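You operate a simulated robot arm through the tools that you are given. There is no shell and no other tool.

You run a simulated robot arm. Do the job below in one go: nothing can be reset, and whatever is moved stays where it is left.

## Task
Put the long cords carton on the top of the grey table away on the shelf under the drawer of the far store cabinet. Then take the black fault label clip and leave it on the top of the fitting bench. Then take the big brown reel on the top of the reel stand and put it away on the bottom shelf of the reel stand. Then put the blue beacon on the top of the side bench away on the top shelf of the shelf unit. Then press the office hall key to switch it off. Then fetch the white label clip and set it on the top of the grey table. Then push the blue and white far store door shut. The order counts. Set down upright: long cords carton, black fault label clip, blue beacon, white label clip.
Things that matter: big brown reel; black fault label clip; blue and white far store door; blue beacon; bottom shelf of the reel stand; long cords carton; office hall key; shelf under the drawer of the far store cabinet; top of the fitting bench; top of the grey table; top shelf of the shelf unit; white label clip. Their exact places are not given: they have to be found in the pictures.

Only the result counts: the job must be done as asked and must still hold three seconds after the hand-in. Knocking over, shifting, dropping, spilling or breaking anything else fails it.

## Robot
A 7-joint arm with a three-finger gripper on a trunk, on a base that drives. Base frame: it is fixed to the floor where the robot stands at the start and does not move with it; the origin is under the middle of the robot, x ahead of it, y to its left, z up; the surface under the hand at the start is at about z = 0.76. Units: m, rad, N and s.
Its first joint turns from -2.897 to 2.897 rad. Places, roughly: big brown reel (25x25x11 cm) [-8.2, -1.8, 0.9]; black fault label clip [-6.75, -1.75, 0.75]; blue and white far store door [-2.2, 5.3, 1.2]; blue beacon (8x8x10 cm) [-7, 1.2, 0.8]; bottom shelf of the reel stand [-7.3, -1.9, 0.1]; long cords carton [0.75, 0, 0.75]; office hall key [-3.1, 1.5, 0.8]; shelf under the drawer of the far store cabinet [-1.7, 6, 0.4]; top of the fitting bench [-4.6, -1.7, 0.8]; top of the grey table [0.6, 0.1, 0.8]; top shelf of the shelf unit [0.8, 3.9, 1.5]; white label clip [-0.5, -1.5, 0.75]. Payload 2.69 kg.
The tool frame sits at the grasp point between the pads (the TCP): z along the fingers, y along the line on which they close. The tips reach 0.029 m beyond it. The gripper opens to 0.12 m. The gripper's body begins 0.078 m behind the TCP.
Orientation is that of the tool frame in the base frame, as a unit quaternion [w, x, y, z]. With the fingers straight down and closing along the base's y, the tool's x points along the base's -x, its y along +y and its z along -z.

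## Interface
- The arm moves only by the tool nudge_tool. Its argument "moves" is a list of rows, each a list of 3 entries, a list of its own where there are three numbers: the shift along the base's x, y, z in m, then the turn, a rotation vector about the base's x, y, z in rad, then the finger opening in m, from 0 to 0.12. In form: [[[x, y, z], [wx, wy, wz], hand], ...]. A call has 1 to 20 rows; each row is the pose to reach, as a shift and turn from the pose commanded when the call began. Each row takes 0.2 s and may step no farther than 0.05 m and 0.15 rad from the row before; otherwise, or with a gripper value out of range, the whole call is refused. A pose out of reach is approached as far as the arm can. The call stops where the force on the tool passes 40 N (or 10 N more than at its start, if that is more) or the arm is blocked; 0.2 s more then pass. Each finger halts on what it meets, pressing with about 37 N; the grip force reading is that of the motor and also rises with nothing between the fingers. The clock runs only during rows and for 0.2 s after the last one: add rows that repeat a pose to give the fingers time. It gives the time, the measured TCP pose, the force on the tool (base axes), the opening and the grip force at its end, in the units of the frame above (readings bear some noise), with the torque about the TCP (base axes, N m) and any sound that the robot's microphone picked up.
- Cameras (640 x 400 px; columns grow to the right, rows downward): "scene" is now at [0.2782, 0.1207, 1.3947]; the picture's right is [-0.92, -0.39, 0.00], its down [0.11, -0.26, -0.96] and it looks along [0.37, -0.89, 0.28] (base axes); focal length 214 px, centre (320, 200). "wrist" rides on the gripper at [0.063, 0, -0.104] in the tool frame; the picture's right is [0.01, 1.00, 0.00], its down [-0.83, 0.00, -0.56] and it looks along [-0.56, 0.00, 0.83] (tool axes); focal length 275 px, centre (320, 200).
- camera(camera): a new picture of that camera. It takes no simulated time.
- slide_trunk(by): slides the trunk up (or, below 0, down) by that many m; the arm and the scene camera ride with it, the base frame stays. It gives what a move gives, with no picture.
- roll_base(legs): drives the robot by 1 to 6 legs, each [ahead, left, turn to the left] in m, m and rad, along the robot's own axes; the way and the turn of a leg run together, so that a leg with both is an arc; at most 1.5 m and 3.142 rad a leg. The arm and the cameras ride along, it lands a little off, and it stops where it bumps. It gives what a move gives.
- aim_head(pan, tilt): turns the head with the scene camera to pan (to the left, within 2.496 rad either way) and tilt (down, from -0.506 to 1.204), counted from straight ahead of the robot. It gives what a move gives.
- probe_pixels(camera, pixels): for up to 12 pixels [column, row] of the newest picture of that camera ("zoom" is the newest enlarged one), the place [x, y, z] in the base frame of the surface seen there, good to about 0.002 m, but the place of the scene camera against the robot may be out by one fixed shift of up to 0.012 m in any direction. It takes no simulated time.
- inspect(camera, box): a new picture of the part [left, top, right, bottom] of that camera's present view, enlarged. It takes no simulated time.
- hand_in(): hands the job in; it is judged then, once.

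Unless the task says otherwise, let go and move clear before handing in.

The tools are called after "Emit:" by a JSON object that holds its "op" and its "data". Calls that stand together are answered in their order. nudge_tool: Moves the arm, as the interface text tells. Its arguments: {"type":"object","properties":{"moves":{"type":"array","items":{"type":"array"}}},"required":["moves"]} The other tools are called the same way: slide_trunk (by) slides the trunk up or down; roll_base (legs) drives the base; aim_head (pan, tilt) turns the head that bears the scene camera; camera (camera) takes a picture; probe_pixels (camera, pixels) gives the place of the surface under pixels of a picture; inspect (camera, box) takes an enlarged picture of a part of a camera's view; hand_in () hands the job in.

At the start:

```text
clock: 0.0
ee_pos: [0.4563, 0.3078, 1.0012]
tool_rot: [-0.003, 0.108, 0.994, 0.001]
force: [-1.0, 0.5, 0.5]
moment: [0.0, -0.02, -0.03]
width: 0.1202
grip_force: 0.0
trunk travel left (down, up): [-0.3, 0.286]
robot x, y, heading: [-0.0005, 0.0015, -0.0]
head pan, tilt: [2.499, 1.201]
```

scene: 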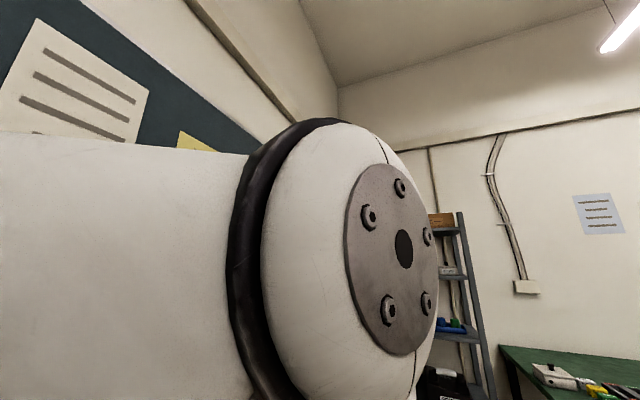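
wrist: 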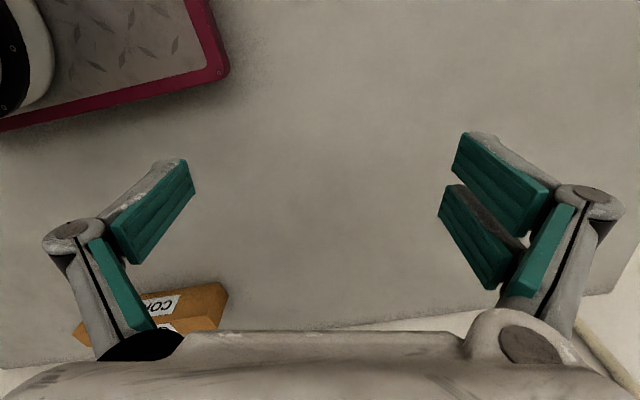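

The scene camera is mostly blocked by the arm's own shell, and the wrist picture shows part of an orange carton at about (170,310). I'll aim the head ahead and down to see the grey table.

Emit:
{"op": "aim_head", "data": {"pan": 0, "tilt": 0.7}}

Emit:
{"op": "camera", "data": {"camera": "scene"}}

```text
clock: 2.3
ee_pos: [0.4602, 0.3061, 1.0026]
tool_rot: [-0.003, 0.113, 0.994, 0.001]
force: [0.4, 0.2, 0.0]
moment: [0.01, -0.01, 0.02]
width: 0.1201
grip_force: 0.2
trunk travel left (down, up): [-0.3, 0.286]
robot x, y, heading: [0.0021, -0.0014, -0.002]
head pan, tilt: [0.0, 0.7]
```

```text
taken
```

scene: 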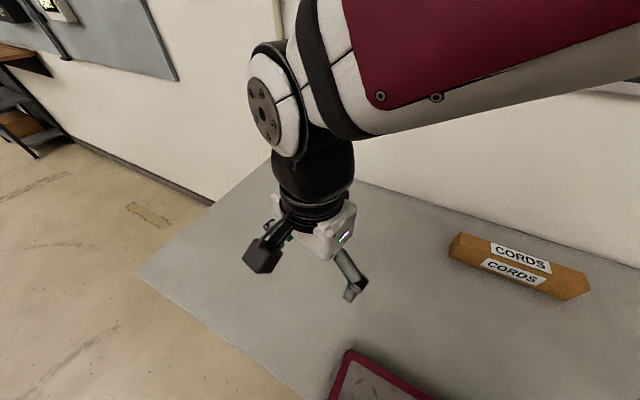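

The carton with "CORDS" labels is at about (520,265). I'll probe its corners and the table.

Emit:
{"op": "inspect", "data": {"camera": "scene", "box": [420, 210, 620, 335]}}

Emit:
{"op": "probe_pixels", "data": {"camera": "scene", "pixels": [[461, 233], [450, 244], [449, 258], [588, 279], [564, 300], [590, 291], [566, 266], [138, 273], [380, 280], [500, 300], [600, 330], [310, 240]]}}

```text
3.20 times, centred on (520, 272) of scene
```

zoom: 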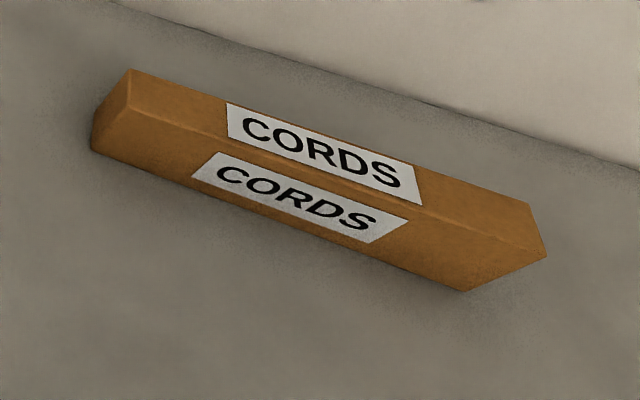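

```text
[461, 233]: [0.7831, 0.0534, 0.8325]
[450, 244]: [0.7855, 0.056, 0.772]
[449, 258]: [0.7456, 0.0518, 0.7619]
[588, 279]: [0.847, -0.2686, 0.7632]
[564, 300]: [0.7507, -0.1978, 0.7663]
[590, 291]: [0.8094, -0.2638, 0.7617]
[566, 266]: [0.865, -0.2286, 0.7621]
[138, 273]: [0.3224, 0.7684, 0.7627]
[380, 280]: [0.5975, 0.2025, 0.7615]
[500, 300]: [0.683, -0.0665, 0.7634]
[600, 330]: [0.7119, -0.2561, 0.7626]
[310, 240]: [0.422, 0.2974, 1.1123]
```

The carton lies lengthwise roughly along y. I'll probe its faces in the zoom.

Emit:
{"op": "probe_pixels", "data": {"camera": "zoom", "pixels": [[135, 80], [150, 78], [110, 110], [97, 142], [130, 115], [225, 130], [205, 180], [410, 200], [380, 230], [525, 212], [540, 245], [470, 285]]}}

Emit:
{"op": "aim_head", "data": {"pan": -0.5, "tilt": 0.7}}

Emit:
{"op": "camera", "data": {"camera": "scene"}}

```text
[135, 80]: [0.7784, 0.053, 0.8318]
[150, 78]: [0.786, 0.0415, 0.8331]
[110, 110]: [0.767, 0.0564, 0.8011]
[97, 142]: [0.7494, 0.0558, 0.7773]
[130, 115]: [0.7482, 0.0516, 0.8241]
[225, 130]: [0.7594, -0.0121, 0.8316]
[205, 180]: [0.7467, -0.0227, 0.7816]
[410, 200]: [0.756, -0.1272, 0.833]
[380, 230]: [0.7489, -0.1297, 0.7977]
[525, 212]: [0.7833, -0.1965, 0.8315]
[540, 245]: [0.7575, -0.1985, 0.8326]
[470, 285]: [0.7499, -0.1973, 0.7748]
```

```text
clock: 3.2
ee_pos: [0.4602, 0.3056, 1.0017]
tool_rot: [-0.003, 0.113, 0.994, 0.002]
force: [0.1, 0.3, 0.6]
moment: [0.02, 0.02, 0.02]
width: 0.12
grip_force: 0.0
trunk travel left (down, up): [-0.3, 0.286]
robot x, y, heading: [-0.0015, -0.0012, -0.004]
head pan, tilt: [-0.499, 0.7]
```

```text
taken
```

scene: 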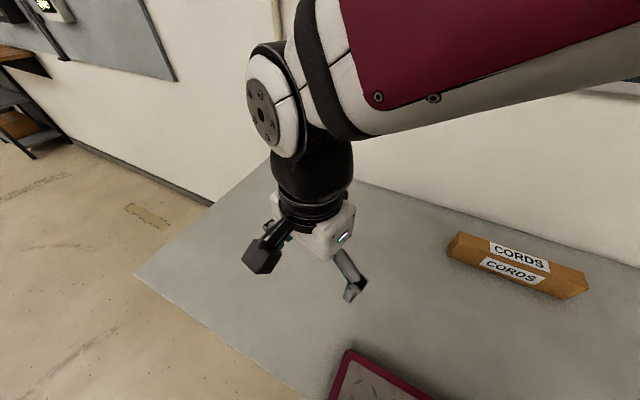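

The picture barely changed although the head reads -0.5. I'll take another picture to check.

Emit:
{"op": "camera", "data": {"camera": "scene"}}

Emit:
{"op": "camera", "data": {"camera": "wrist"}}

```text
taken
```

scene: 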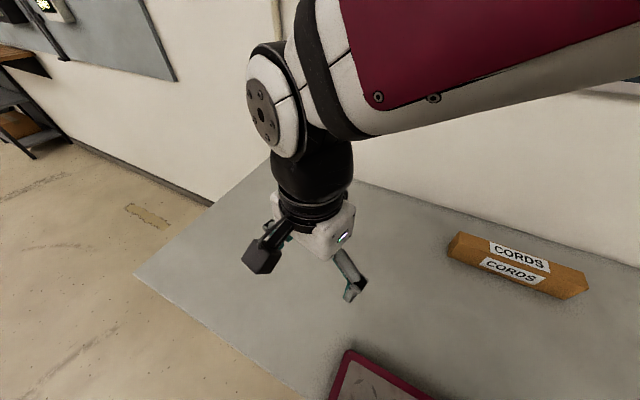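

```text
taken
```

wrist: 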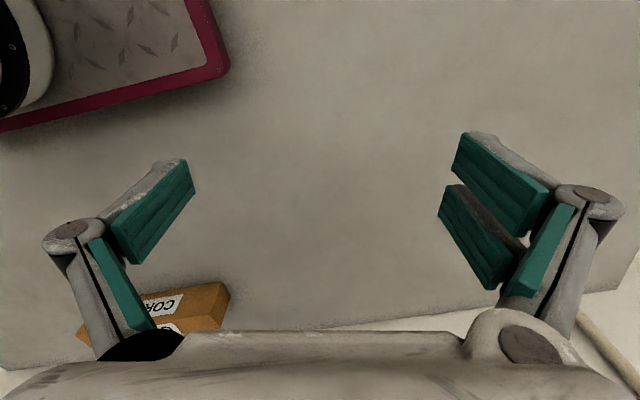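

The view is still unchanged; I'll test the head with a different pan and tilt.

Emit:
{"op": "aim_head", "data": {"pan": 0.8, "tilt": 0.3}}

Emit:
{"op": "camera", "data": {"camera": "scene"}}

```text
clock: 4.7
ee_pos: [0.4554, 0.3074, 1.0006]
tool_rot: [-0.004, 0.107, 0.994, 0.001]
force: [0.5, -1.4, -0.4]
moment: [0.03, 0.03, 0.02]
width: 0.1201
grip_force: 0.1
trunk travel left (down, up): [-0.3, 0.286]
robot x, y, heading: [0.0031, -0.0011, 0.004]
head pan, tilt: [0.799, 0.3]
```

```text
taken
```

scene: 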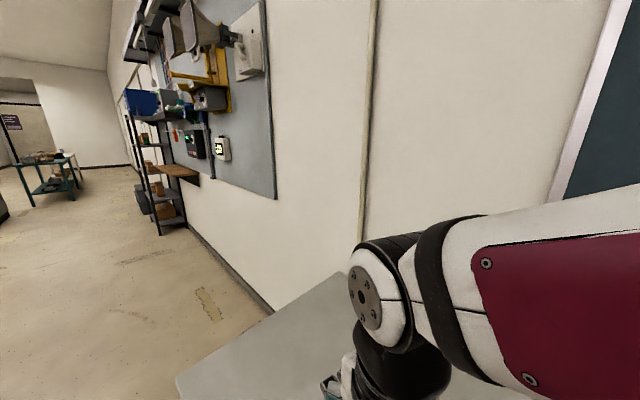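

The view changed now, though it seems mainly in tilt. I'll try other pan angles to understand the head.

Emit:
{"op": "probe_pixels", "data": {"camera": "scene", "pixels": [[320, 200], [20, 200], [620, 200], [320, 20], [320, 320]]}}

Emit:
{"op": "aim_head", "data": {"pan": -1.2, "tilt": 0.3}}

Emit:
{"op": "camera", "data": {"camera": "scene"}}

Emit:
{"op": "probe_pixels", "data": {"camera": "scene", "pixels": [[320, 200], [20, 200], [620, 200], [320, 20], [320, 320]]}}

```text
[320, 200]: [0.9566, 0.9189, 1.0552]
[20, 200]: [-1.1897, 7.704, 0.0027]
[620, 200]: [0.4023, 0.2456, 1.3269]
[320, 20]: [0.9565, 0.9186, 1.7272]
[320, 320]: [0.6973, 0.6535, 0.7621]
```

```text
clock: 6.6
ee_pos: [0.459, 0.3073, 1.0008]
tool_rot: [-0.004, 0.112, 0.994, 0.002]
force: [-0.3, 0.1, -0.1]
moment: [0.0, 0.0, 0.01]
width: 0.1198
grip_force: 0.1
trunk travel left (down, up): [-0.3, 0.286]
robot x, y, heading: [0.0014, -0.0009, 0.001]
head pan, tilt: [-1.201, 0.3]
```

```text
taken
```

scene: 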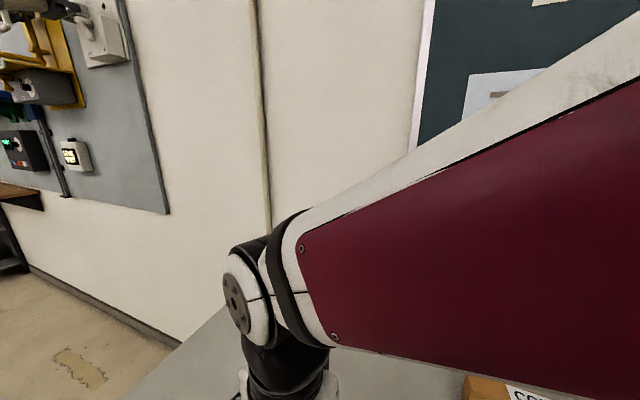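

```text
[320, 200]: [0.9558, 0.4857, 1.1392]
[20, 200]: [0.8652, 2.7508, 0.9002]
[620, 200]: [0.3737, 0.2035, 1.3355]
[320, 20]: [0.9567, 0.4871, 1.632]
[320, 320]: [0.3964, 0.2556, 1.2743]
```

The pan readings and view direction disagree (pan -1.2 still looks leftwards at about 0.45 rad), so perhaps the arm blocks the head. I'll repeat the aim and look.

Emit:
{"op": "aim_head", "data": {"pan": -1.2, "tilt": 0.0}}

Emit:
{"op": "camera", "data": {"camera": "scene"}}

Emit:
{"op": "probe_pixels", "data": {"camera": "scene", "pixels": [[320, 200], [20, 200], [620, 200], [320, 20], [320, 320]]}}

```text
clock: 7.4
ee_pos: [0.4584, 0.3061, 1.0018]
tool_rot: [-0.004, 0.11, 0.994, 0.004]
force: [-0.6, -0.7, -0.1]
moment: [0.02, -0.02, -0.03]
width: 0.1203
grip_force: 0.2
trunk travel left (down, up): [-0.3, 0.286]
robot x, y, heading: [0.0004, 0.0031, 0.003]
head pan, tilt: [-1.201, 0.0]
```

```text
taken
```

scene: 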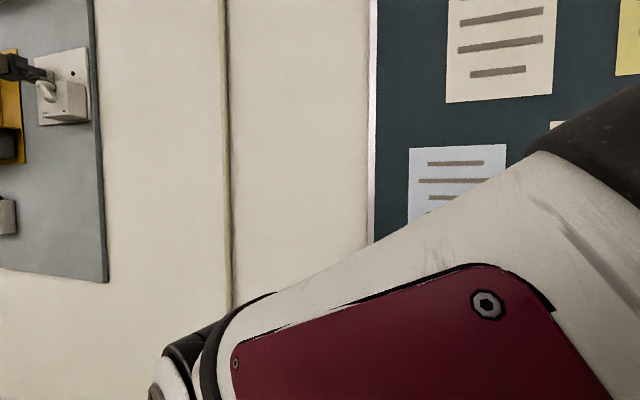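

```text
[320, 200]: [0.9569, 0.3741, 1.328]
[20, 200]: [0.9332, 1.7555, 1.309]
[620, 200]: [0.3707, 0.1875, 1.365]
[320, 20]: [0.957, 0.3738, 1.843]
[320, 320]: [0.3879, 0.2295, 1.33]
```

The view creeps rightward slowly, so the head may lag. I'll repeat the aim command to let time run.

Emit:
{"op": "aim_head", "data": {"pan": -1.2, "tilt": 0.1}}

Emit:
{"op": "aim_head", "data": {"pan": -1.2, "tilt": 0.0}}

Emit:
{"op": "camera", "data": {"camera": "scene"}}

Emit:
{"op": "probe_pixels", "data": {"camera": "scene", "pixels": [[320, 200], [20, 200], [620, 200], [320, 20], [320, 320]]}}

```text
clock: 8.1
ee_pos: [0.4579, 0.306, 1.0005]
tool_rot: [-0.004, 0.11, 0.994, 0.002]
force: [0.0, -0.6, -0.3]
moment: [0.01, 0.0, 0.0]
width: 0.1201
grip_force: 0.0
trunk travel left (down, up): [-0.3, 0.286]
robot x, y, heading: [-0.0007, -0.0018, 0.004]
head pan, tilt: [-1.201, 0.099]
```

```text
clock: 8.7
ee_pos: [0.4576, 0.3062, 1.0027]
tool_rot: [-0.003, 0.111, 0.994, 0.004]
force: [-0.3, -0.2, -0.8]
moment: [0.02, -0.02, 0.01]
width: 0.12
grip_force: 0.0
trunk travel left (down, up): [-0.3, 0.286]
robot x, y, heading: [-0.0006, 0.002, 0.001]
head pan, tilt: [-1.201, 0.0]
```

```text
taken
```

scene: 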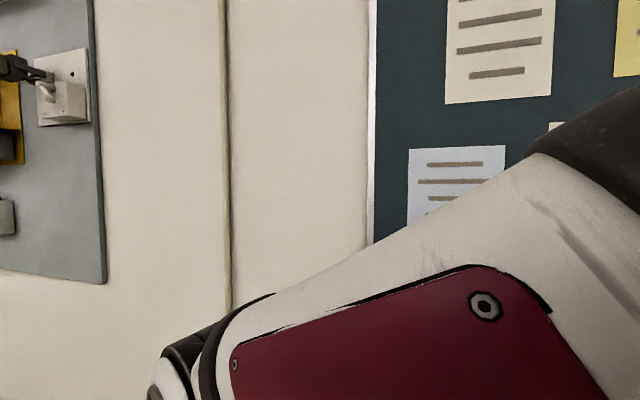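

```text
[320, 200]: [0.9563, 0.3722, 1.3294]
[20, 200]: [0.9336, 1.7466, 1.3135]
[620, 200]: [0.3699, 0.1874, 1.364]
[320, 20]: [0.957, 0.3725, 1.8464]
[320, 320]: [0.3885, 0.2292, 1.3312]
```

The head appears to be held up by the arm on its right side, so leftward views are free. I'll look left and behind from here to map the room.

Emit:
{"op": "aim_head", "data": {"pan": 1.6, "tilt": 0.1}}

Emit:
{"op": "camera", "data": {"camera": "scene"}}

Emit:
{"op": "aim_head", "data": {"pan": 2.49, "tilt": 0.1}}

Emit:
{"op": "camera", "data": {"camera": "scene"}}

```text
clock: 11.2
ee_pos: [0.4548, 0.3084, 1.001]
tool_rot: [-0.004, 0.108, 0.994, 0.001]
force: [-0.3, -0.7, -0.5]
moment: [-0.01, -0.02, -0.05]
width: 0.1201
grip_force: 0.1
trunk travel left (down, up): [-0.3, 0.286]
robot x, y, heading: [0.0009, -0.0024, 0.003]
head pan, tilt: [1.6, 0.099]
```

```text
taken
```

scene: 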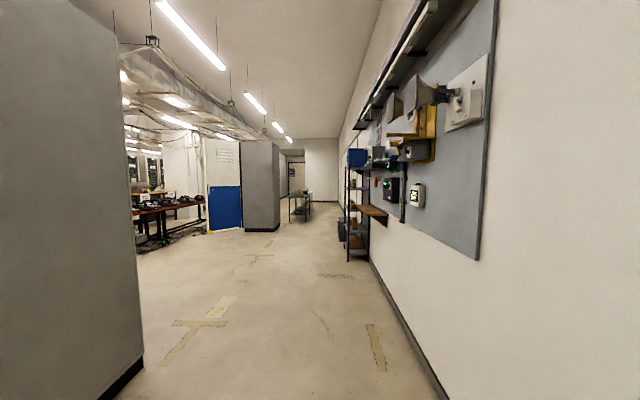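

```text
clock: 12.4
ee_pos: [0.456, 0.3079, 1.0]
tool_rot: [-0.003, 0.107, 0.994, 0.001]
force: [0.2, -0.1, -0.7]
moment: [-0.01, -0.02, 0.01]
width: 0.1199
grip_force: 0.1
trunk travel left (down, up): [-0.3, 0.286]
robot x, y, heading: [0.0022, -0.0017, -0.0]
head pan, tilt: [2.491, 0.099]
```

```text
taken
```

scene: 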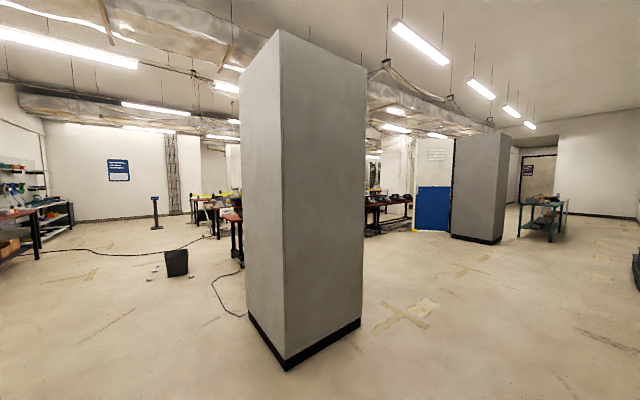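

This shows a big workshop with pillars; the blue and white door is at (433,205). I'll probe landmarks and zoom on the door.

Emit:
{"op": "probe_pixels", "data": {"camera": "scene", "pixels": [[285, 368], [248, 310], [360, 318], [452, 236], [502, 243], [433, 205], [420, 229], [450, 229], [545, 236], [120, 170], [176, 265], [155, 227]]}}

Emit:
{"op": "inspect", "data": {"camera": "scene", "box": [360, 120, 600, 270]}}

Emit:
{"op": "inspect", "data": {"camera": "scene", "box": [0, 120, 250, 276]}}

```text
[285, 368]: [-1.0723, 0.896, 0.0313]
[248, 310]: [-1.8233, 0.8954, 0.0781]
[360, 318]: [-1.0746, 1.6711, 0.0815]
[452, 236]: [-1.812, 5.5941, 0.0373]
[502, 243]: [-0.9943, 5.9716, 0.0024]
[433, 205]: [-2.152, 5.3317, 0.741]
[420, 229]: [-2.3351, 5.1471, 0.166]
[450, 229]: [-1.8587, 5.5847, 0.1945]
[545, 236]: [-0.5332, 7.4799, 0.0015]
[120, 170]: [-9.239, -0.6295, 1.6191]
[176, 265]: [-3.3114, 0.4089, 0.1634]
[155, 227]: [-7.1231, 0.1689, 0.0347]
```

```text
2.67 times, centred on (480, 195) of scene
```

zoom: 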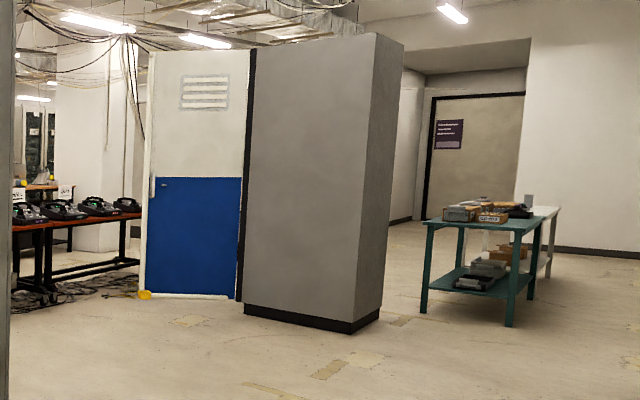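

```text
2.56 times, centred on (125, 198) of scene
```

zoom: 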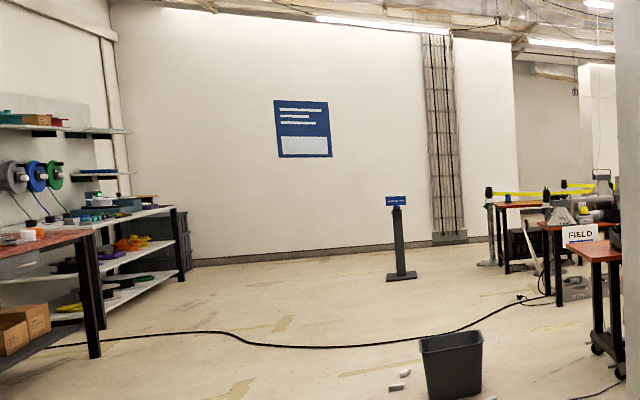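

The door stands open next to a grey block at (-1.8..-1.0, 5.6..6.0). Before picking the carton I'll drive up the corridor to see the far store cabinet so that I can choose the grasp.

Emit:
{"op": "roll_base", "data": {"legs": [[-0.4, 0, 0], [0, 0, 1.571], [1.5, 0, 0], [1.5, 0, 0]]}}

Emit:
{"op": "aim_head", "data": {"pan": 0.6, "tilt": 0.1}}

Emit:
{"op": "camera", "data": {"camera": "scene"}}

```text
clock: 33.0
ee_pos: [-0.8228, 3.4706, 1.0004]
tool_rot: [-0.004, -0.636, 0.772, -0.001]
force: [0.9, -0.5, 0.3]
moment: [0.02, 0.01, -0.03]
width: 0.1201
grip_force: 0.1
trunk travel left (down, up): [-0.3, 0.286]
robot x, y, heading: [-0.5026, 3.0228, 1.587]
head pan, tilt: [2.491, 0.099]
```

```text
clock: 34.8
ee_pos: [-0.8229, 3.4716, 1.0009]
tool_rot: [-0.003, -0.636, 0.772, -0.002]
force: [-0.4, -0.5, -0.2]
moment: [0.03, 0.0, -0.01]
width: 0.1199
grip_force: 0.1
trunk travel left (down, up): [-0.3, 0.286]
robot x, y, heading: [-0.5068, 3.0218, 1.589]
head pan, tilt: [0.6, 0.099]
```

```text
taken
```

scene: 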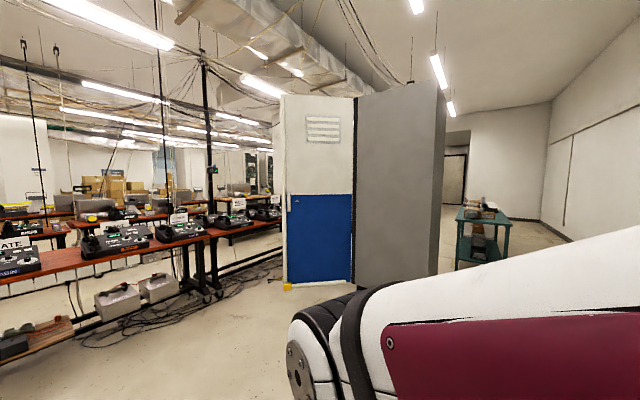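

The door seems hinged at the grey block's corner, so the block may be the cabinet with its opening facing -x. I'll probe the free floor to the west.

Emit:
{"op": "probe_pixels", "data": {"camera": "scene", "pixels": [[287, 288], [352, 283], [436, 275], [270, 290], [215, 295], [100, 335], [200, 240], [130, 345], [278, 250], [60, 375], [250, 320], [160, 300]]}}

Emit:
{"op": "inspect", "data": {"camera": "scene", "box": [200, 160, 360, 310]}}

```text
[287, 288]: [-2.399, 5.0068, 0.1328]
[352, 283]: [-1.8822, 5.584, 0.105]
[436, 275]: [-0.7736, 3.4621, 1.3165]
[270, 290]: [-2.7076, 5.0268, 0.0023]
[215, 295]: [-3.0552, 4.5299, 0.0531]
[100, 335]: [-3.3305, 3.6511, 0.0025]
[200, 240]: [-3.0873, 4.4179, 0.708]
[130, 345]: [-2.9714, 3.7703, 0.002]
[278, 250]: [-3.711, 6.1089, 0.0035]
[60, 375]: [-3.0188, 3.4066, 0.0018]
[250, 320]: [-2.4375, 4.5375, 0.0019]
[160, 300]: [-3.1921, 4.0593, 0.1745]
```

```text
2.67 times, centred on (280, 235) of scene
```

zoom: 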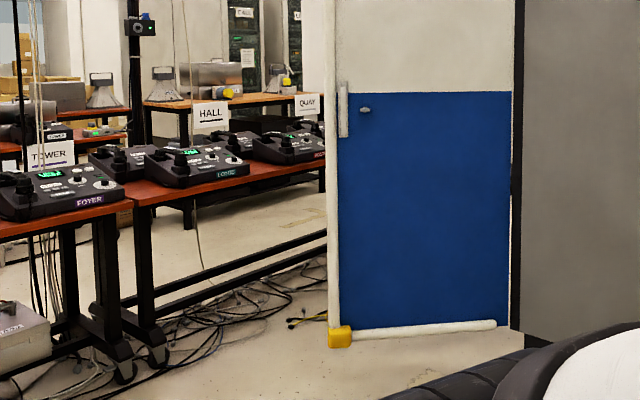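

Red benches run along x≈-3.05 and the door's free edge is at (-2.4, 5.0). I'll move nearer to look past the door.

Emit:
{"op": "roll_base", "data": {"legs": [[0.7, 1.2, 0]]}}

Emit:
{"op": "aim_head", "data": {"pan": 0.4, "tilt": 0.1}}

Emit:
{"op": "camera", "data": {"camera": "scene"}}

```text
clock: 41.7
ee_pos: [-2.0112, 4.1556, 0.9998]
tool_rot: [-0.004, -0.63, 0.776, -0.001]
force: [-0.1, 0.2, -0.6]
moment: [-0.01, -0.03, -0.04]
width: 0.1201
grip_force: 0.0
trunk travel left (down, up): [-0.3, 0.286]
robot x, y, heading: [-1.701, 3.7024, 1.576]
head pan, tilt: [0.6, 0.099]
```

```text
clock: 42.4
ee_pos: [-2.0102, 4.1543, 1.002]
tool_rot: [-0.004, -0.629, 0.777, -0.001]
force: [-0.1, 0.0, 0.6]
moment: [-0.01, 0.0, 0.04]
width: 0.1199
grip_force: 0.0
trunk travel left (down, up): [-0.3, 0.286]
robot x, y, heading: [-1.7001, 3.699, 1.571]
head pan, tilt: [0.4, 0.099]
```

```text
taken
```

scene: 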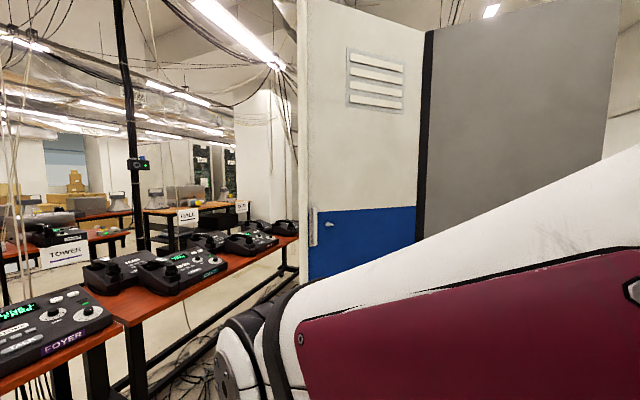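

The arm blocks the lower view. I'll probe bench ends and the door.

Emit:
{"op": "probe_pixels", "data": {"camera": "scene", "pixels": [[298, 238], [280, 282], [296, 215], [310, 250], [430, 100], [300, 100], [425, 200], [330, 224], [615, 100], [230, 300], [128, 320], [250, 210]]}}

Emit:
{"op": "aim_head", "data": {"pan": 0.9, "tilt": 0.5}}

Emit:
{"op": "camera", "data": {"camera": "scene"}}

```text
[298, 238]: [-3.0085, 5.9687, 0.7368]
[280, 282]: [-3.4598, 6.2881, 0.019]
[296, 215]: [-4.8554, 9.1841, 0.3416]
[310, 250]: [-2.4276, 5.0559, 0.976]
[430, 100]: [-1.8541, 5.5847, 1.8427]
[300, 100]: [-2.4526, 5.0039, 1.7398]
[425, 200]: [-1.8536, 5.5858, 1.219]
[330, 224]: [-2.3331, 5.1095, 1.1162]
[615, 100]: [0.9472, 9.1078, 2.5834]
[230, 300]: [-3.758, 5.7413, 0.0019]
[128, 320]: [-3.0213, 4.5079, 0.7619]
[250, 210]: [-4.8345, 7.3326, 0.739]
```

```text
clock: 43.3
ee_pos: [-2.01, 4.155, 1.0018]
tool_rot: [-0.004, -0.629, 0.777, -0.002]
force: [0.3, 0.4, -0.1]
moment: [-0.03, -0.02, 0.0]
width: 0.1203
grip_force: 0.0
trunk travel left (down, up): [-0.3, 0.286]
robot x, y, heading: [-1.7, 3.6998, 1.576]
head pan, tilt: [0.901, 0.499]
```

```text
taken
```

scene: 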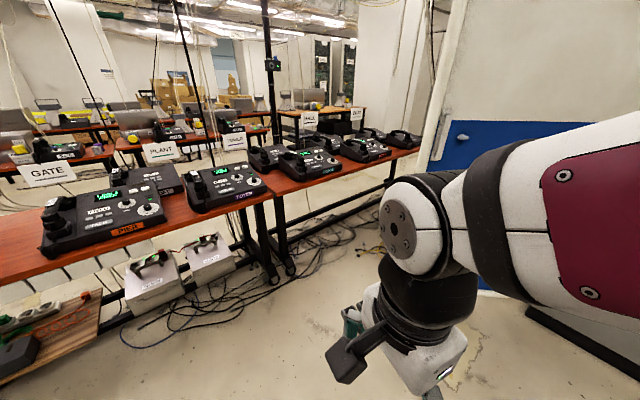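

Benches reach y≈6.0 at x=-3.0, leaving a tight gap past the door. I'll look from the east/north side of the grey block.

Emit:
{"op": "roll_base", "data": {"legs": [[0, -1.25, 0], [1.3, 0, 0], [0.9, 0, 0]]}}

Emit:
{"op": "aim_head", "data": {"pan": 0.9, "tilt": 0.2}}

Emit:
{"op": "camera", "data": {"camera": "scene"}}

Emit:
{"op": "aim_head", "data": {"pan": 1.8, "tilt": 0.2}}

Emit:
{"op": "camera", "data": {"camera": "scene"}}

```text
clock: 60.4
ee_pos: [-0.8045, 6.3857, 1.0008]
tool_rot: [-0.003, -0.639, 0.769, -0.001]
force: [0.8, 0.0, 0.0]
moment: [0.01, 0.01, 0.0]
width: 0.12
grip_force: 0.1
trunk travel left (down, up): [-0.3, 0.286]
robot x, y, heading: [-0.4812, 5.9374, 1.603]
head pan, tilt: [0.901, 0.499]
```

```text
clock: 61.1
ee_pos: [-0.8041, 6.3859, 1.0012]
tool_rot: [-0.004, -0.64, 0.769, -0.002]
force: [0.3, 0.3, 0.5]
moment: [0.03, 0.02, 0.05]
width: 0.1198
grip_force: 0.1
trunk travel left (down, up): [-0.3, 0.286]
robot x, y, heading: [-0.4836, 5.9408, 1.602]
head pan, tilt: [0.901, 0.201]
```

```text
taken
```

scene: 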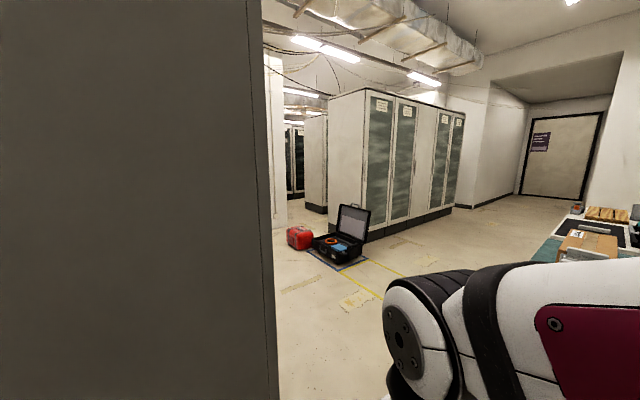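

```text
clock: 62.4
ee_pos: [-0.8045, 6.3862, 1.0011]
tool_rot: [-0.003, -0.639, 0.769, -0.001]
force: [0.4, -0.4, -0.4]
moment: [0.01, 0.05, -0.01]
width: 0.12
grip_force: 0.0
trunk travel left (down, up): [-0.3, 0.286]
robot x, y, heading: [-0.4812, 5.9407, 1.604]
head pan, tilt: [1.799, 0.201]
```

```text
taken
```

scene: 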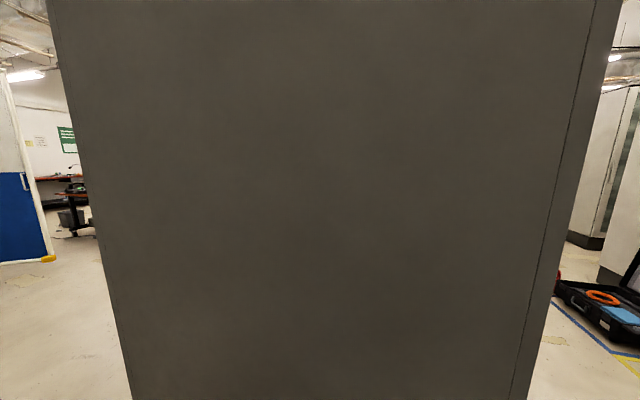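

North of the block there is free floor with a teal table on the right and an open black case at (340,240) beyond. I'll probe for clearances.

Emit:
{"op": "probe_pixels", "data": {"camera": "scene", "pixels": [[580, 310], [600, 340], [120, 380], [530, 380], [545, 360], [40, 255]]}}

Emit:
{"op": "aim_head", "data": {"pan": 0.9, "tilt": 0.4}}

Emit:
{"op": "camera", "data": {"camera": "scene"}}

Emit:
{"op": "probe_pixels", "data": {"camera": "scene", "pixels": [[320, 200], [340, 215], [290, 180], [560, 200], [600, 180], [300, 300], [345, 250], [270, 300]]}}

```text
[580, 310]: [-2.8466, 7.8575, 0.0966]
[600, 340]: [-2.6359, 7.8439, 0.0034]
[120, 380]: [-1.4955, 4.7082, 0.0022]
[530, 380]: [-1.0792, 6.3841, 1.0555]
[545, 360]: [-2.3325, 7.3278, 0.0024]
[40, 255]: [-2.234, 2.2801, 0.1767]
```

```text
clock: 63.5
ee_pos: [-0.8046, 6.3858, 1.0011]
tool_rot: [-0.003, -0.639, 0.769, -0.001]
force: [0.5, 0.3, -0.1]
moment: [-0.04, 0.0, -0.02]
width: 0.1198
grip_force: 0.0
trunk travel left (down, up): [-0.3, 0.286]
robot x, y, heading: [-0.4808, 5.9395, 1.601]
head pan, tilt: [0.901, 0.4]
```

```text
taken
```

scene: 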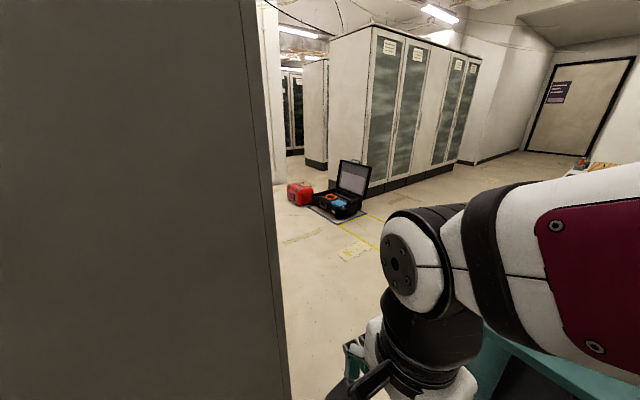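

```text
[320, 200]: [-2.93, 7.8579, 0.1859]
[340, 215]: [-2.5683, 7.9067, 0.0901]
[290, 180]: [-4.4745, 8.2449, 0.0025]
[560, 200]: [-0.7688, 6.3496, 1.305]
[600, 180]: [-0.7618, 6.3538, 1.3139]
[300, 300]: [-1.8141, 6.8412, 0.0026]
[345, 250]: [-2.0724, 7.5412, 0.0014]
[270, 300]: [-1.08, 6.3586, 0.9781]
```

I'll probe the teal table's near edge before passing.

Emit:
{"op": "probe_pixels", "data": {"camera": "scene", "pixels": [[490, 350], [475, 385], [500, 395], [540, 380], [480, 330], [355, 390]]}}

Emit:
{"op": "aim_head", "data": {"pan": 0.9, "tilt": 0.9}}

Emit:
{"op": "camera", "data": {"camera": "scene"}}

Emit:
{"op": "camera", "data": {"camera": "wrist"}}

```text
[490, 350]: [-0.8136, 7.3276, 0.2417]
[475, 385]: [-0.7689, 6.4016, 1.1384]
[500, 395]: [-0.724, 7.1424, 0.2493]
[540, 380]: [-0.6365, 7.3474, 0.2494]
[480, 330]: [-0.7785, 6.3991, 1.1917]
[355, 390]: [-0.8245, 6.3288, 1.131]
```

```text
clock: 64.5
ee_pos: [-0.8039, 6.3861, 1.0006]
tool_rot: [-0.003, -0.639, 0.769, -0.001]
force: [1.2, 0.0, -0.2]
moment: [-0.02, -0.01, -0.01]
width: 0.1199
grip_force: 0.1
trunk travel left (down, up): [-0.3, 0.286]
robot x, y, heading: [-0.4822, 5.9387, 1.6]
head pan, tilt: [0.901, 0.901]
```

```text
taken
```

scene: 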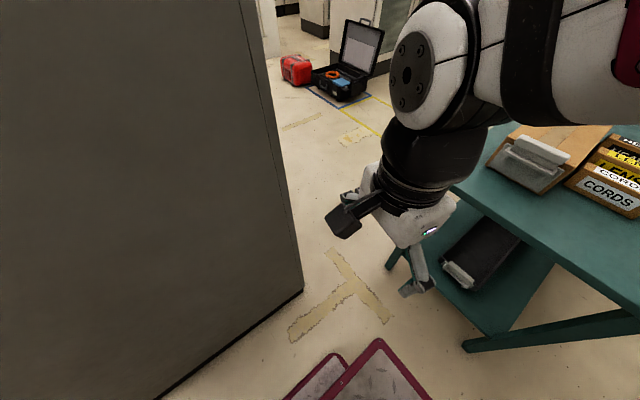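

```text
taken
```

wrist: 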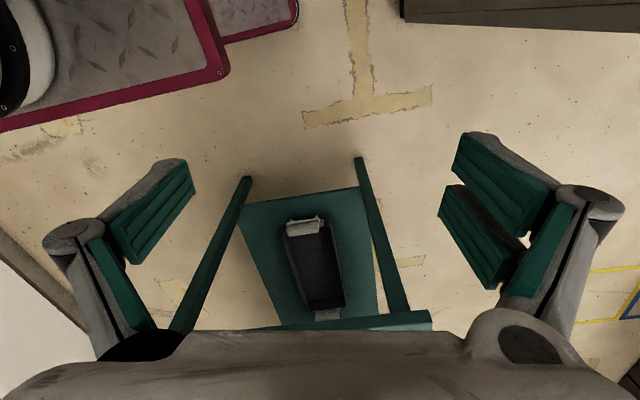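

The gap between block and teal table is small; I'll measure the robot's own deck corners to know its footprint.

Emit:
{"op": "probe_pixels", "data": {"camera": "scene", "pixels": [[338, 355], [379, 343], [425, 398], [300, 395], [300, 292], [385, 265], [452, 190], [465, 350], [640, 330]]}}

Emit:
{"op": "probe_pixels", "data": {"camera": "wrist", "pixels": [[225, 72], [295, 22], [5, 125], [215, 5], [246, 180], [358, 160], [402, 15], [430, 315]]}}

```text
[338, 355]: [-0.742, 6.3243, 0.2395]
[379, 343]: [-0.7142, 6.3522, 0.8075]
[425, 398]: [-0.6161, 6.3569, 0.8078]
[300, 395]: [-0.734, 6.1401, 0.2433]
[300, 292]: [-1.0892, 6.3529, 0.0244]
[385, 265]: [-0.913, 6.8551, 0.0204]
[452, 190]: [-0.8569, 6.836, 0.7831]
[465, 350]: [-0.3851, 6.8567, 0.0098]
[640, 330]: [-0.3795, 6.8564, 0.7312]
```

```text
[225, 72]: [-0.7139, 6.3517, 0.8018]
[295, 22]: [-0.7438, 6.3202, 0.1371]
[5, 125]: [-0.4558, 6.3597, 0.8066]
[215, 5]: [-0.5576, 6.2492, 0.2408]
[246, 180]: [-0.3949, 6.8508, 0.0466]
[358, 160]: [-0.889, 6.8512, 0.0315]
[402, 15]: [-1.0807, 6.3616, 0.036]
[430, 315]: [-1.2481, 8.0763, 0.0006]
```

Robot base is about 0.78 x 0.52 m, too wide for that gap; I'll go round the teal table on its east side to see the cabinet from the north-west.

Emit:
{"op": "roll_base", "data": {"legs": [[0, -0.75, -0.03], [0.9, 0, 0]]}}

Emit:
{"op": "aim_head", "data": {"pan": 0.75, "tilt": 0.35}}

Emit:
{"op": "camera", "data": {"camera": "scene"}}

```text
clock: 72.9
ee_pos: [-0.0266, 7.322, 1.0005]
tool_rot: [-0.002, -0.62, 0.785, -0.002]
force: [0.1, 0.8, 0.3]
moment: [0.02, 0.0, -0.01]
width: 0.12
grip_force: 0.1
trunk travel left (down, up): [-0.3, 0.286]
robot x, y, heading: [0.2707, 6.8625, 1.55]
head pan, tilt: [0.901, 0.901]
```

```text
clock: 73.9
ee_pos: [-0.0274, 7.3227, 1.002]
tool_rot: [-0.004, -0.619, 0.785, -0.002]
force: [-1.4, 0.1, 0.7]
moment: [0.04, 0.02, 0.0]
width: 0.12
grip_force: 0.0
trunk travel left (down, up): [-0.3, 0.286]
robot x, y, heading: [0.2756, 6.8614, 1.553]
head pan, tilt: [0.75, 0.351]
```

```text
taken
```

scene: 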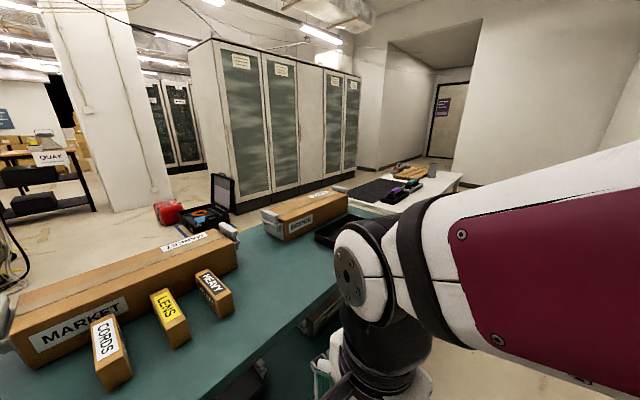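

The white table follows the teal one; I'll probe its end to plan the way round.

Emit:
{"op": "probe_pixels", "data": {"camera": "scene", "pixels": [[462, 178], [350, 185], [440, 200], [370, 165], [470, 200], [213, 232], [222, 190], [165, 215], [340, 280], [240, 205], [350, 170], [440, 150]]}}

Emit:
{"op": "roll_base", "data": {"legs": [[1.0, -0.05, 0]]}}

Emit:
{"op": "aim_head", "data": {"pan": 1.0, "tilt": 0.45}}

Emit:
{"op": "camera", "data": {"camera": "scene"}}

```text
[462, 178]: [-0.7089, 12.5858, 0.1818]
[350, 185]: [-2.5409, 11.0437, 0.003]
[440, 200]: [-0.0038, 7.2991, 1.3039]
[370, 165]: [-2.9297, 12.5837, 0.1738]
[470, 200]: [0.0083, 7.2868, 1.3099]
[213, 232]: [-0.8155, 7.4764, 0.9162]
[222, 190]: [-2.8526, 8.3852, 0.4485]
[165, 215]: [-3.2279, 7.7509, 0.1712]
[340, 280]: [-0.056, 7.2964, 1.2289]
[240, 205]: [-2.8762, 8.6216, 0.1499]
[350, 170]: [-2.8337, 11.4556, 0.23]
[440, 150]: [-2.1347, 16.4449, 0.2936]
```

```text
clock: 79.0
ee_pos: [0.0477, 8.31, 1.0006]
tool_rot: [-0.003, -0.617, 0.787, -0.001]
force: [0.3, -0.5, -1.0]
moment: [0.0, -0.02, 0.0]
width: 0.1199
grip_force: 0.0
trunk travel left (down, up): [-0.3, 0.286]
robot x, y, heading: [0.3434, 7.8481, 1.541]
head pan, tilt: [0.75, 0.351]
```

```text
clock: 79.8
ee_pos: [0.0498, 8.3091, 1.0015]
tool_rot: [-0.003, -0.617, 0.787, -0.002]
force: [-0.7, 0.1, 0.2]
moment: [0.0, 0.0, -0.01]
width: 0.1199
grip_force: 0.2
trunk travel left (down, up): [-0.3, 0.286]
robot x, y, heading: [0.3461, 7.8427, 1.541]
head pan, tilt: [1.0, 0.45]
```

```text
taken
```

scene: 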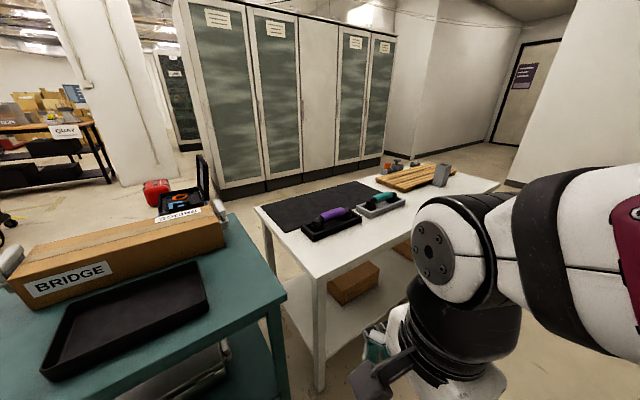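

I'll probe the white table's extents.

Emit:
{"op": "probe_pixels", "data": {"camera": "scene", "pixels": [[253, 208], [318, 285], [497, 187], [430, 160], [228, 216], [275, 310], [240, 190], [380, 165], [290, 175], [200, 200]]}}

Emit:
{"op": "roll_base", "data": {"legs": [[1.5, 0.05, 0.03], [1.0, 0, 0]]}}

Emit:
{"op": "aim_head", "data": {"pan": 1.3, "tilt": 0.45}}

Emit:
{"op": "camera", "data": {"camera": "scene"}}

```text
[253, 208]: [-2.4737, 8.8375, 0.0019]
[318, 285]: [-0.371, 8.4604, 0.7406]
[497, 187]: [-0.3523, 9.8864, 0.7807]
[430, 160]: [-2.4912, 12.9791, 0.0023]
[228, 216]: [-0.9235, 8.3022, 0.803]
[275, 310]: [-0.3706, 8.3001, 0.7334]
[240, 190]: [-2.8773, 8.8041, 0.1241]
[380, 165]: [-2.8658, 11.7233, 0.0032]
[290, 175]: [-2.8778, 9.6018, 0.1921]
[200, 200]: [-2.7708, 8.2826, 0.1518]
```

```text
refused: leg 1 is longer than a leg can be; nothing moved
```

```text
clock: 80.6
ee_pos: [0.0488, 8.3098, 1.0007]
tool_rot: [-0.004, -0.618, 0.787, -0.002]
force: [0.2, -0.5, 0.3]
moment: [-0.03, -0.02, 0.0]
width: 0.1202
grip_force: 0.1
trunk travel left (down, up): [-0.3, 0.286]
robot x, y, heading: [0.3441, 7.8442, 1.546]
head pan, tilt: [1.3, 0.45]
```

```text
taken
```

scene: 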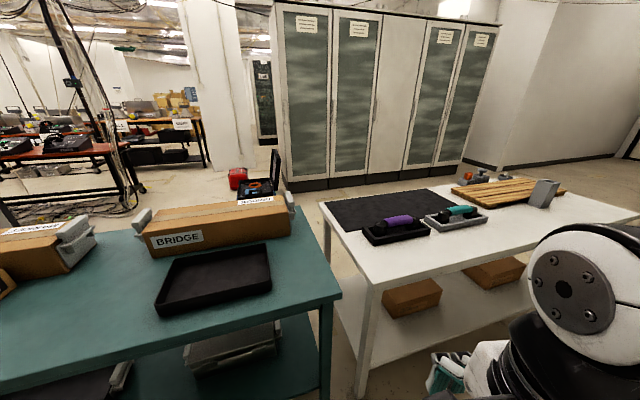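

White table ends at y≈9.9. I'll go round it: north to 10.5, west to -1.7, then south to about 7.9.

Emit:
{"op": "roll_base", "data": {"legs": [[1.35, 0, 0.0], [1.35, 0, 0.03], [0, 0, 1.571], [1.0, 0, 0], [1.0, 0, 0], [0, 0, 1.571]]}}

Emit:
{"op": "roll_base", "data": {"legs": [[1.4, 0, 0.0], [1.2, 0, 0]]}}

Emit:
{"op": "aim_head", "data": {"pan": 0.7, "tilt": 0.35}}

Emit:
{"op": "camera", "data": {"camera": "scene"}}

```text
clock: 110.9
ee_pos: [-1.3075, 10.0953, 1.0008]
tool_rot: [-0.001, 0.776, 0.631, 0.003]
force: [-0.3, 0.9, -0.1]
moment: [0.01, -0.04, 0.01]
width: 0.1199
grip_force: 0.0
trunk travel left (down, up): [-0.3, 0.286]
robot x, y, heading: [-1.6195, 10.5499, -1.561]
head pan, tilt: [1.3, 0.45]
```

```text
clock: 123.6
ee_pos: [-1.3376, 7.4837, 1.001]
tool_rot: [-0.002, 0.783, 0.622, 0.004]
force: [0.9, 0.2, 0.2]
moment: [-0.02, -0.03, 0.02]
width: 0.1197
grip_force: 0.1
trunk travel left (down, up): [-0.3, 0.286]
robot x, y, heading: [-1.6413, 7.9433, -1.584]
head pan, tilt: [1.3, 0.45]
```

```text
clock: 124.6
ee_pos: [-1.3365, 7.4842, 1.0007]
tool_rot: [-0.002, 0.783, 0.622, 0.004]
force: [0.0, -0.2, 0.1]
moment: [-0.04, 0.01, 0.01]
width: 0.1201
grip_force: 0.0
trunk travel left (down, up): [-0.3, 0.286]
robot x, y, heading: [-1.64, 7.9422, -1.582]
head pan, tilt: [0.7, 0.351]
```

```text
taken
```

scene: 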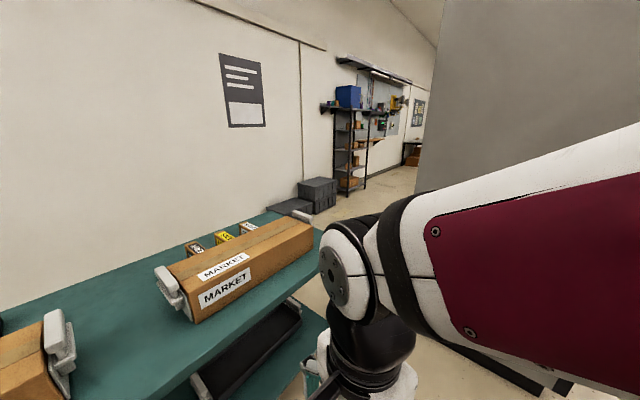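

The cabinet front is hidden by the arm; I'll go south then strafe west, facing south, so the cabinet front is on my left.

Emit:
{"op": "roll_base", "data": {"legs": [[0.95, 0, 0.01], [0, -0.8, 0]]}}

Emit:
{"op": "aim_head", "data": {"pan": 0.75, "tilt": 0.4}}

Emit:
{"op": "camera", "data": {"camera": "scene"}}

```text
clock: 133.4
ee_pos: [-2.1556, 6.5371, 1.0005]
tool_rot: [-0.002, 0.79, 0.613, 0.004]
force: [-0.1, 0.8, -0.2]
moment: [0.0, 0.01, -0.01]
width: 0.1198
grip_force: 0.0
trunk travel left (down, up): [-0.3, 0.286]
robot x, y, heading: [-2.4467, 7.0012, -1.605]
head pan, tilt: [0.7, 0.351]
```

```text
clock: 134.1
ee_pos: [-2.1548, 6.5374, 1.0015]
tool_rot: [-0.001, 0.79, 0.614, 0.003]
force: [-0.1, 0.0, -0.2]
moment: [0.01, -0.02, 0.04]
width: 0.1199
grip_force: 0.1
trunk travel left (down, up): [-0.3, 0.286]
robot x, y, heading: [-2.4509, 7.0054, -1.605]
head pan, tilt: [0.75, 0.4]
```

```text
taken
```

scene: 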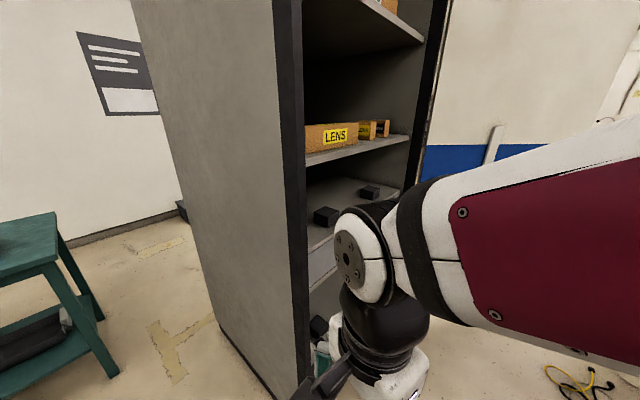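

The cabinet opens westward; shelf and drawer are hidden behind the arm. I'll turn right so the arm swings away and look left.

Emit:
{"op": "roll_base", "data": {"legs": [[0, 0, -0.9]]}}

Emit:
{"op": "aim_head", "data": {"pan": 1.9, "tilt": 0.5}}

Emit:
{"op": "camera", "data": {"camera": "scene"}}

```text
clock: 136.8
ee_pos: [-2.6271, 6.4842, 1.0005]
tool_rot: [0.0, 0.977, 0.212, 0.004]
force: [0.4, 0.2, -0.1]
moment: [0.0, 0.01, 0.02]
width: 0.1201
grip_force: 0.0
trunk travel left (down, up): [-0.3, 0.286]
robot x, y, heading: [-2.4469, 7.002, -2.497]
head pan, tilt: [0.75, 0.4]
```

```text
clock: 138.1
ee_pos: [-2.6288, 6.484, 1.0011]
tool_rot: [-0.001, 0.977, 0.212, 0.004]
force: [-0.5, -0.5, -0.2]
moment: [0.01, 0.0, 0.0]
width: 0.1202
grip_force: 0.0
trunk travel left (down, up): [-0.3, 0.286]
robot x, y, heading: [-2.4467, 7.0039, -2.498]
head pan, tilt: [1.901, 0.499]
```

```text
taken
```

scene: 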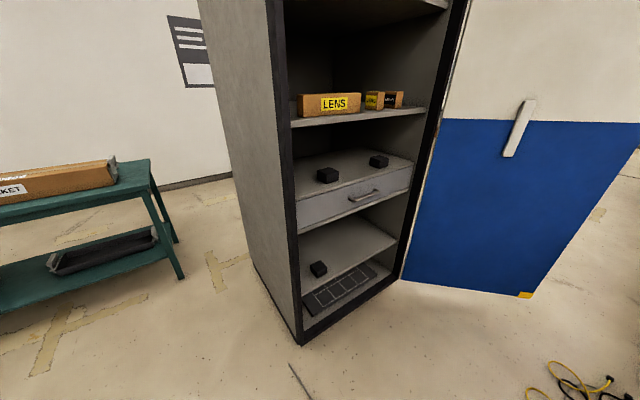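

Now the shelf under the drawer is visible at (345,243) with a small black item at (318,268). I'll zoom and probe geometry.

Emit:
{"op": "inspect", "data": {"camera": "scene", "box": [270, 130, 450, 345]}}

Emit:
{"op": "probe_pixels", "data": {"camera": "scene", "pixels": [[340, 240], [300, 278], [395, 248], [340, 262], [318, 268], [330, 222], [305, 225], [408, 192], [345, 225], [380, 262], [300, 200], [303, 320]]}}

```text
1.86 times, centred on (360, 238) of scene
```

zoom: 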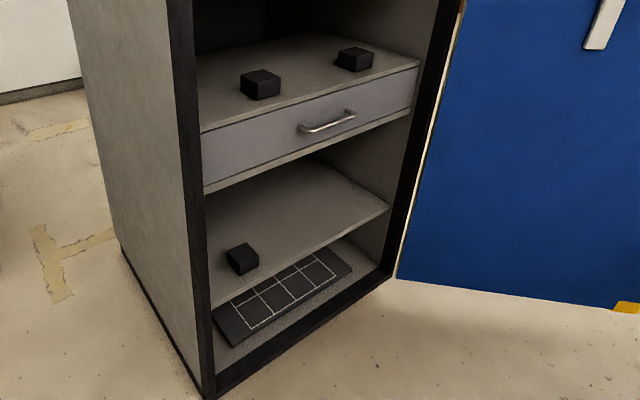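

```text
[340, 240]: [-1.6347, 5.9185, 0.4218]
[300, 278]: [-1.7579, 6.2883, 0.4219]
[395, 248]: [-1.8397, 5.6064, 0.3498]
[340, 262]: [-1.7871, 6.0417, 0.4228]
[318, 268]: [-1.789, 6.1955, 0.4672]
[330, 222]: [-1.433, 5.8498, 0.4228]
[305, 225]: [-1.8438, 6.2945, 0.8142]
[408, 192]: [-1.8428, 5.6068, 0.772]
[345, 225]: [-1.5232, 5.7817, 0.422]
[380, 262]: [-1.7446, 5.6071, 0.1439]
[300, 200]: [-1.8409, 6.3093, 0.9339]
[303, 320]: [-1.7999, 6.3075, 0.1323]
```

I'll probe the drawer bottom and shelf front edge in the zoom.

Emit:
{"op": "probe_pixels", "data": {"camera": "zoom", "pixels": [[205, 190], [300, 153], [410, 115], [210, 300], [300, 255], [385, 208], [300, 170], [243, 245], [230, 252], [258, 270], [240, 272], [330, 120]]}}

```text
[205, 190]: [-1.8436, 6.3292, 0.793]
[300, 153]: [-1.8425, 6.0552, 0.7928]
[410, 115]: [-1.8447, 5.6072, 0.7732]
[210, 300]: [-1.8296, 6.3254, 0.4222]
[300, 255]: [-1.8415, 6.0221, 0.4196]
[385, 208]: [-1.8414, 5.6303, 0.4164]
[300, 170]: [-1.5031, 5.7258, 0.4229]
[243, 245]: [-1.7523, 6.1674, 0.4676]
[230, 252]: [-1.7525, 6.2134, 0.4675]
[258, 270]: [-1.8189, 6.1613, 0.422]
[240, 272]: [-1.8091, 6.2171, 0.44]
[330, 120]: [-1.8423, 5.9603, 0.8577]
```

The geometry: shelf surface z=0.422, front edge x=-1.84, drawer underside z≈0.79, free width y 5.62–6.15. The carton should go in lengthwise with a tilted tool. I'll drive back the same way to fetch the carton.

Emit:
{"op": "roll_base", "data": {"legs": [[0, 0, -2.21], [0, -0.82, 0], [1.4, 0, 0], [1.4, 0, 0], [0.75, 0, 0], [0, 0, -1.571]]}}

Emit:
{"op": "aim_head", "data": {"pan": 0.9, "tilt": 0.4}}

```text
clock: 168.4
ee_pos: [-1.1264, 10.8336, 1.0016]
tool_rot: [-0.004, 0.138, 0.99, 0.001]
force: [-0.5, -0.3, -0.7]
moment: [0.0, 0.03, -0.01]
width: 0.1201
grip_force: 0.1
trunk travel left (down, up): [-0.3, 0.286]
robot x, y, heading: [-1.5976, 10.5515, -0.063]
head pan, tilt: [1.901, 0.499]
```

```text
clock: 169.7
ee_pos: [-1.1251, 10.8333, 1.001]
tool_rot: [-0.003, 0.137, 0.991, 0.001]
force: [0.0, 0.2, 0.1]
moment: [0.0, 0.02, -0.02]
width: 0.1198
grip_force: 0.1
trunk travel left (down, up): [-0.3, 0.286]
robot x, y, heading: [-1.5967, 10.5551, -0.063]
head pan, tilt: [0.901, 0.4]
```

I'll continue back east and then south.

Emit:
{"op": "roll_base", "data": {"legs": [[0, 0, 0.063], [1.0, 0, 0], [0.9, 0, 0], [0, 0, -1.571], [1.5, 0, 0], [1.3, 0, 0]]}}

Emit:
{"op": "aim_head", "data": {"pan": 0.8, "tilt": 0.3}}

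Emit:
{"op": "camera", "data": {"camera": "scene"}}

```text
clock: 196.5
ee_pos: [0.6037, 7.2976, 1.0015]
tool_rot: [-0.002, 0.777, 0.629, 0.004]
force: [-0.3, -0.2, 0.7]
moment: [0.01, -0.02, 0.01]
width: 0.1201
grip_force: 0.1
trunk travel left (down, up): [-0.3, 0.286]
robot x, y, heading: [0.296, 7.7539, -1.571]
head pan, tilt: [0.901, 0.4]
```

```text
clock: 197.2
ee_pos: [0.605, 7.2983, 1.0014]
tool_rot: [-0.002, 0.778, 0.629, 0.003]
force: [0.0, -0.3, 1.0]
moment: [-0.03, -0.03, -0.02]
width: 0.12
grip_force: 0.0
trunk travel left (down, up): [-0.3, 0.286]
robot x, y, heading: [0.2967, 7.7553, -1.565]
head pan, tilt: [0.799, 0.3]
```

```text
taken
```

scene: 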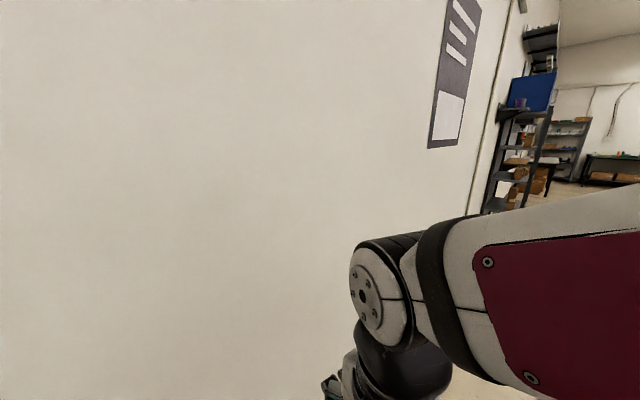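

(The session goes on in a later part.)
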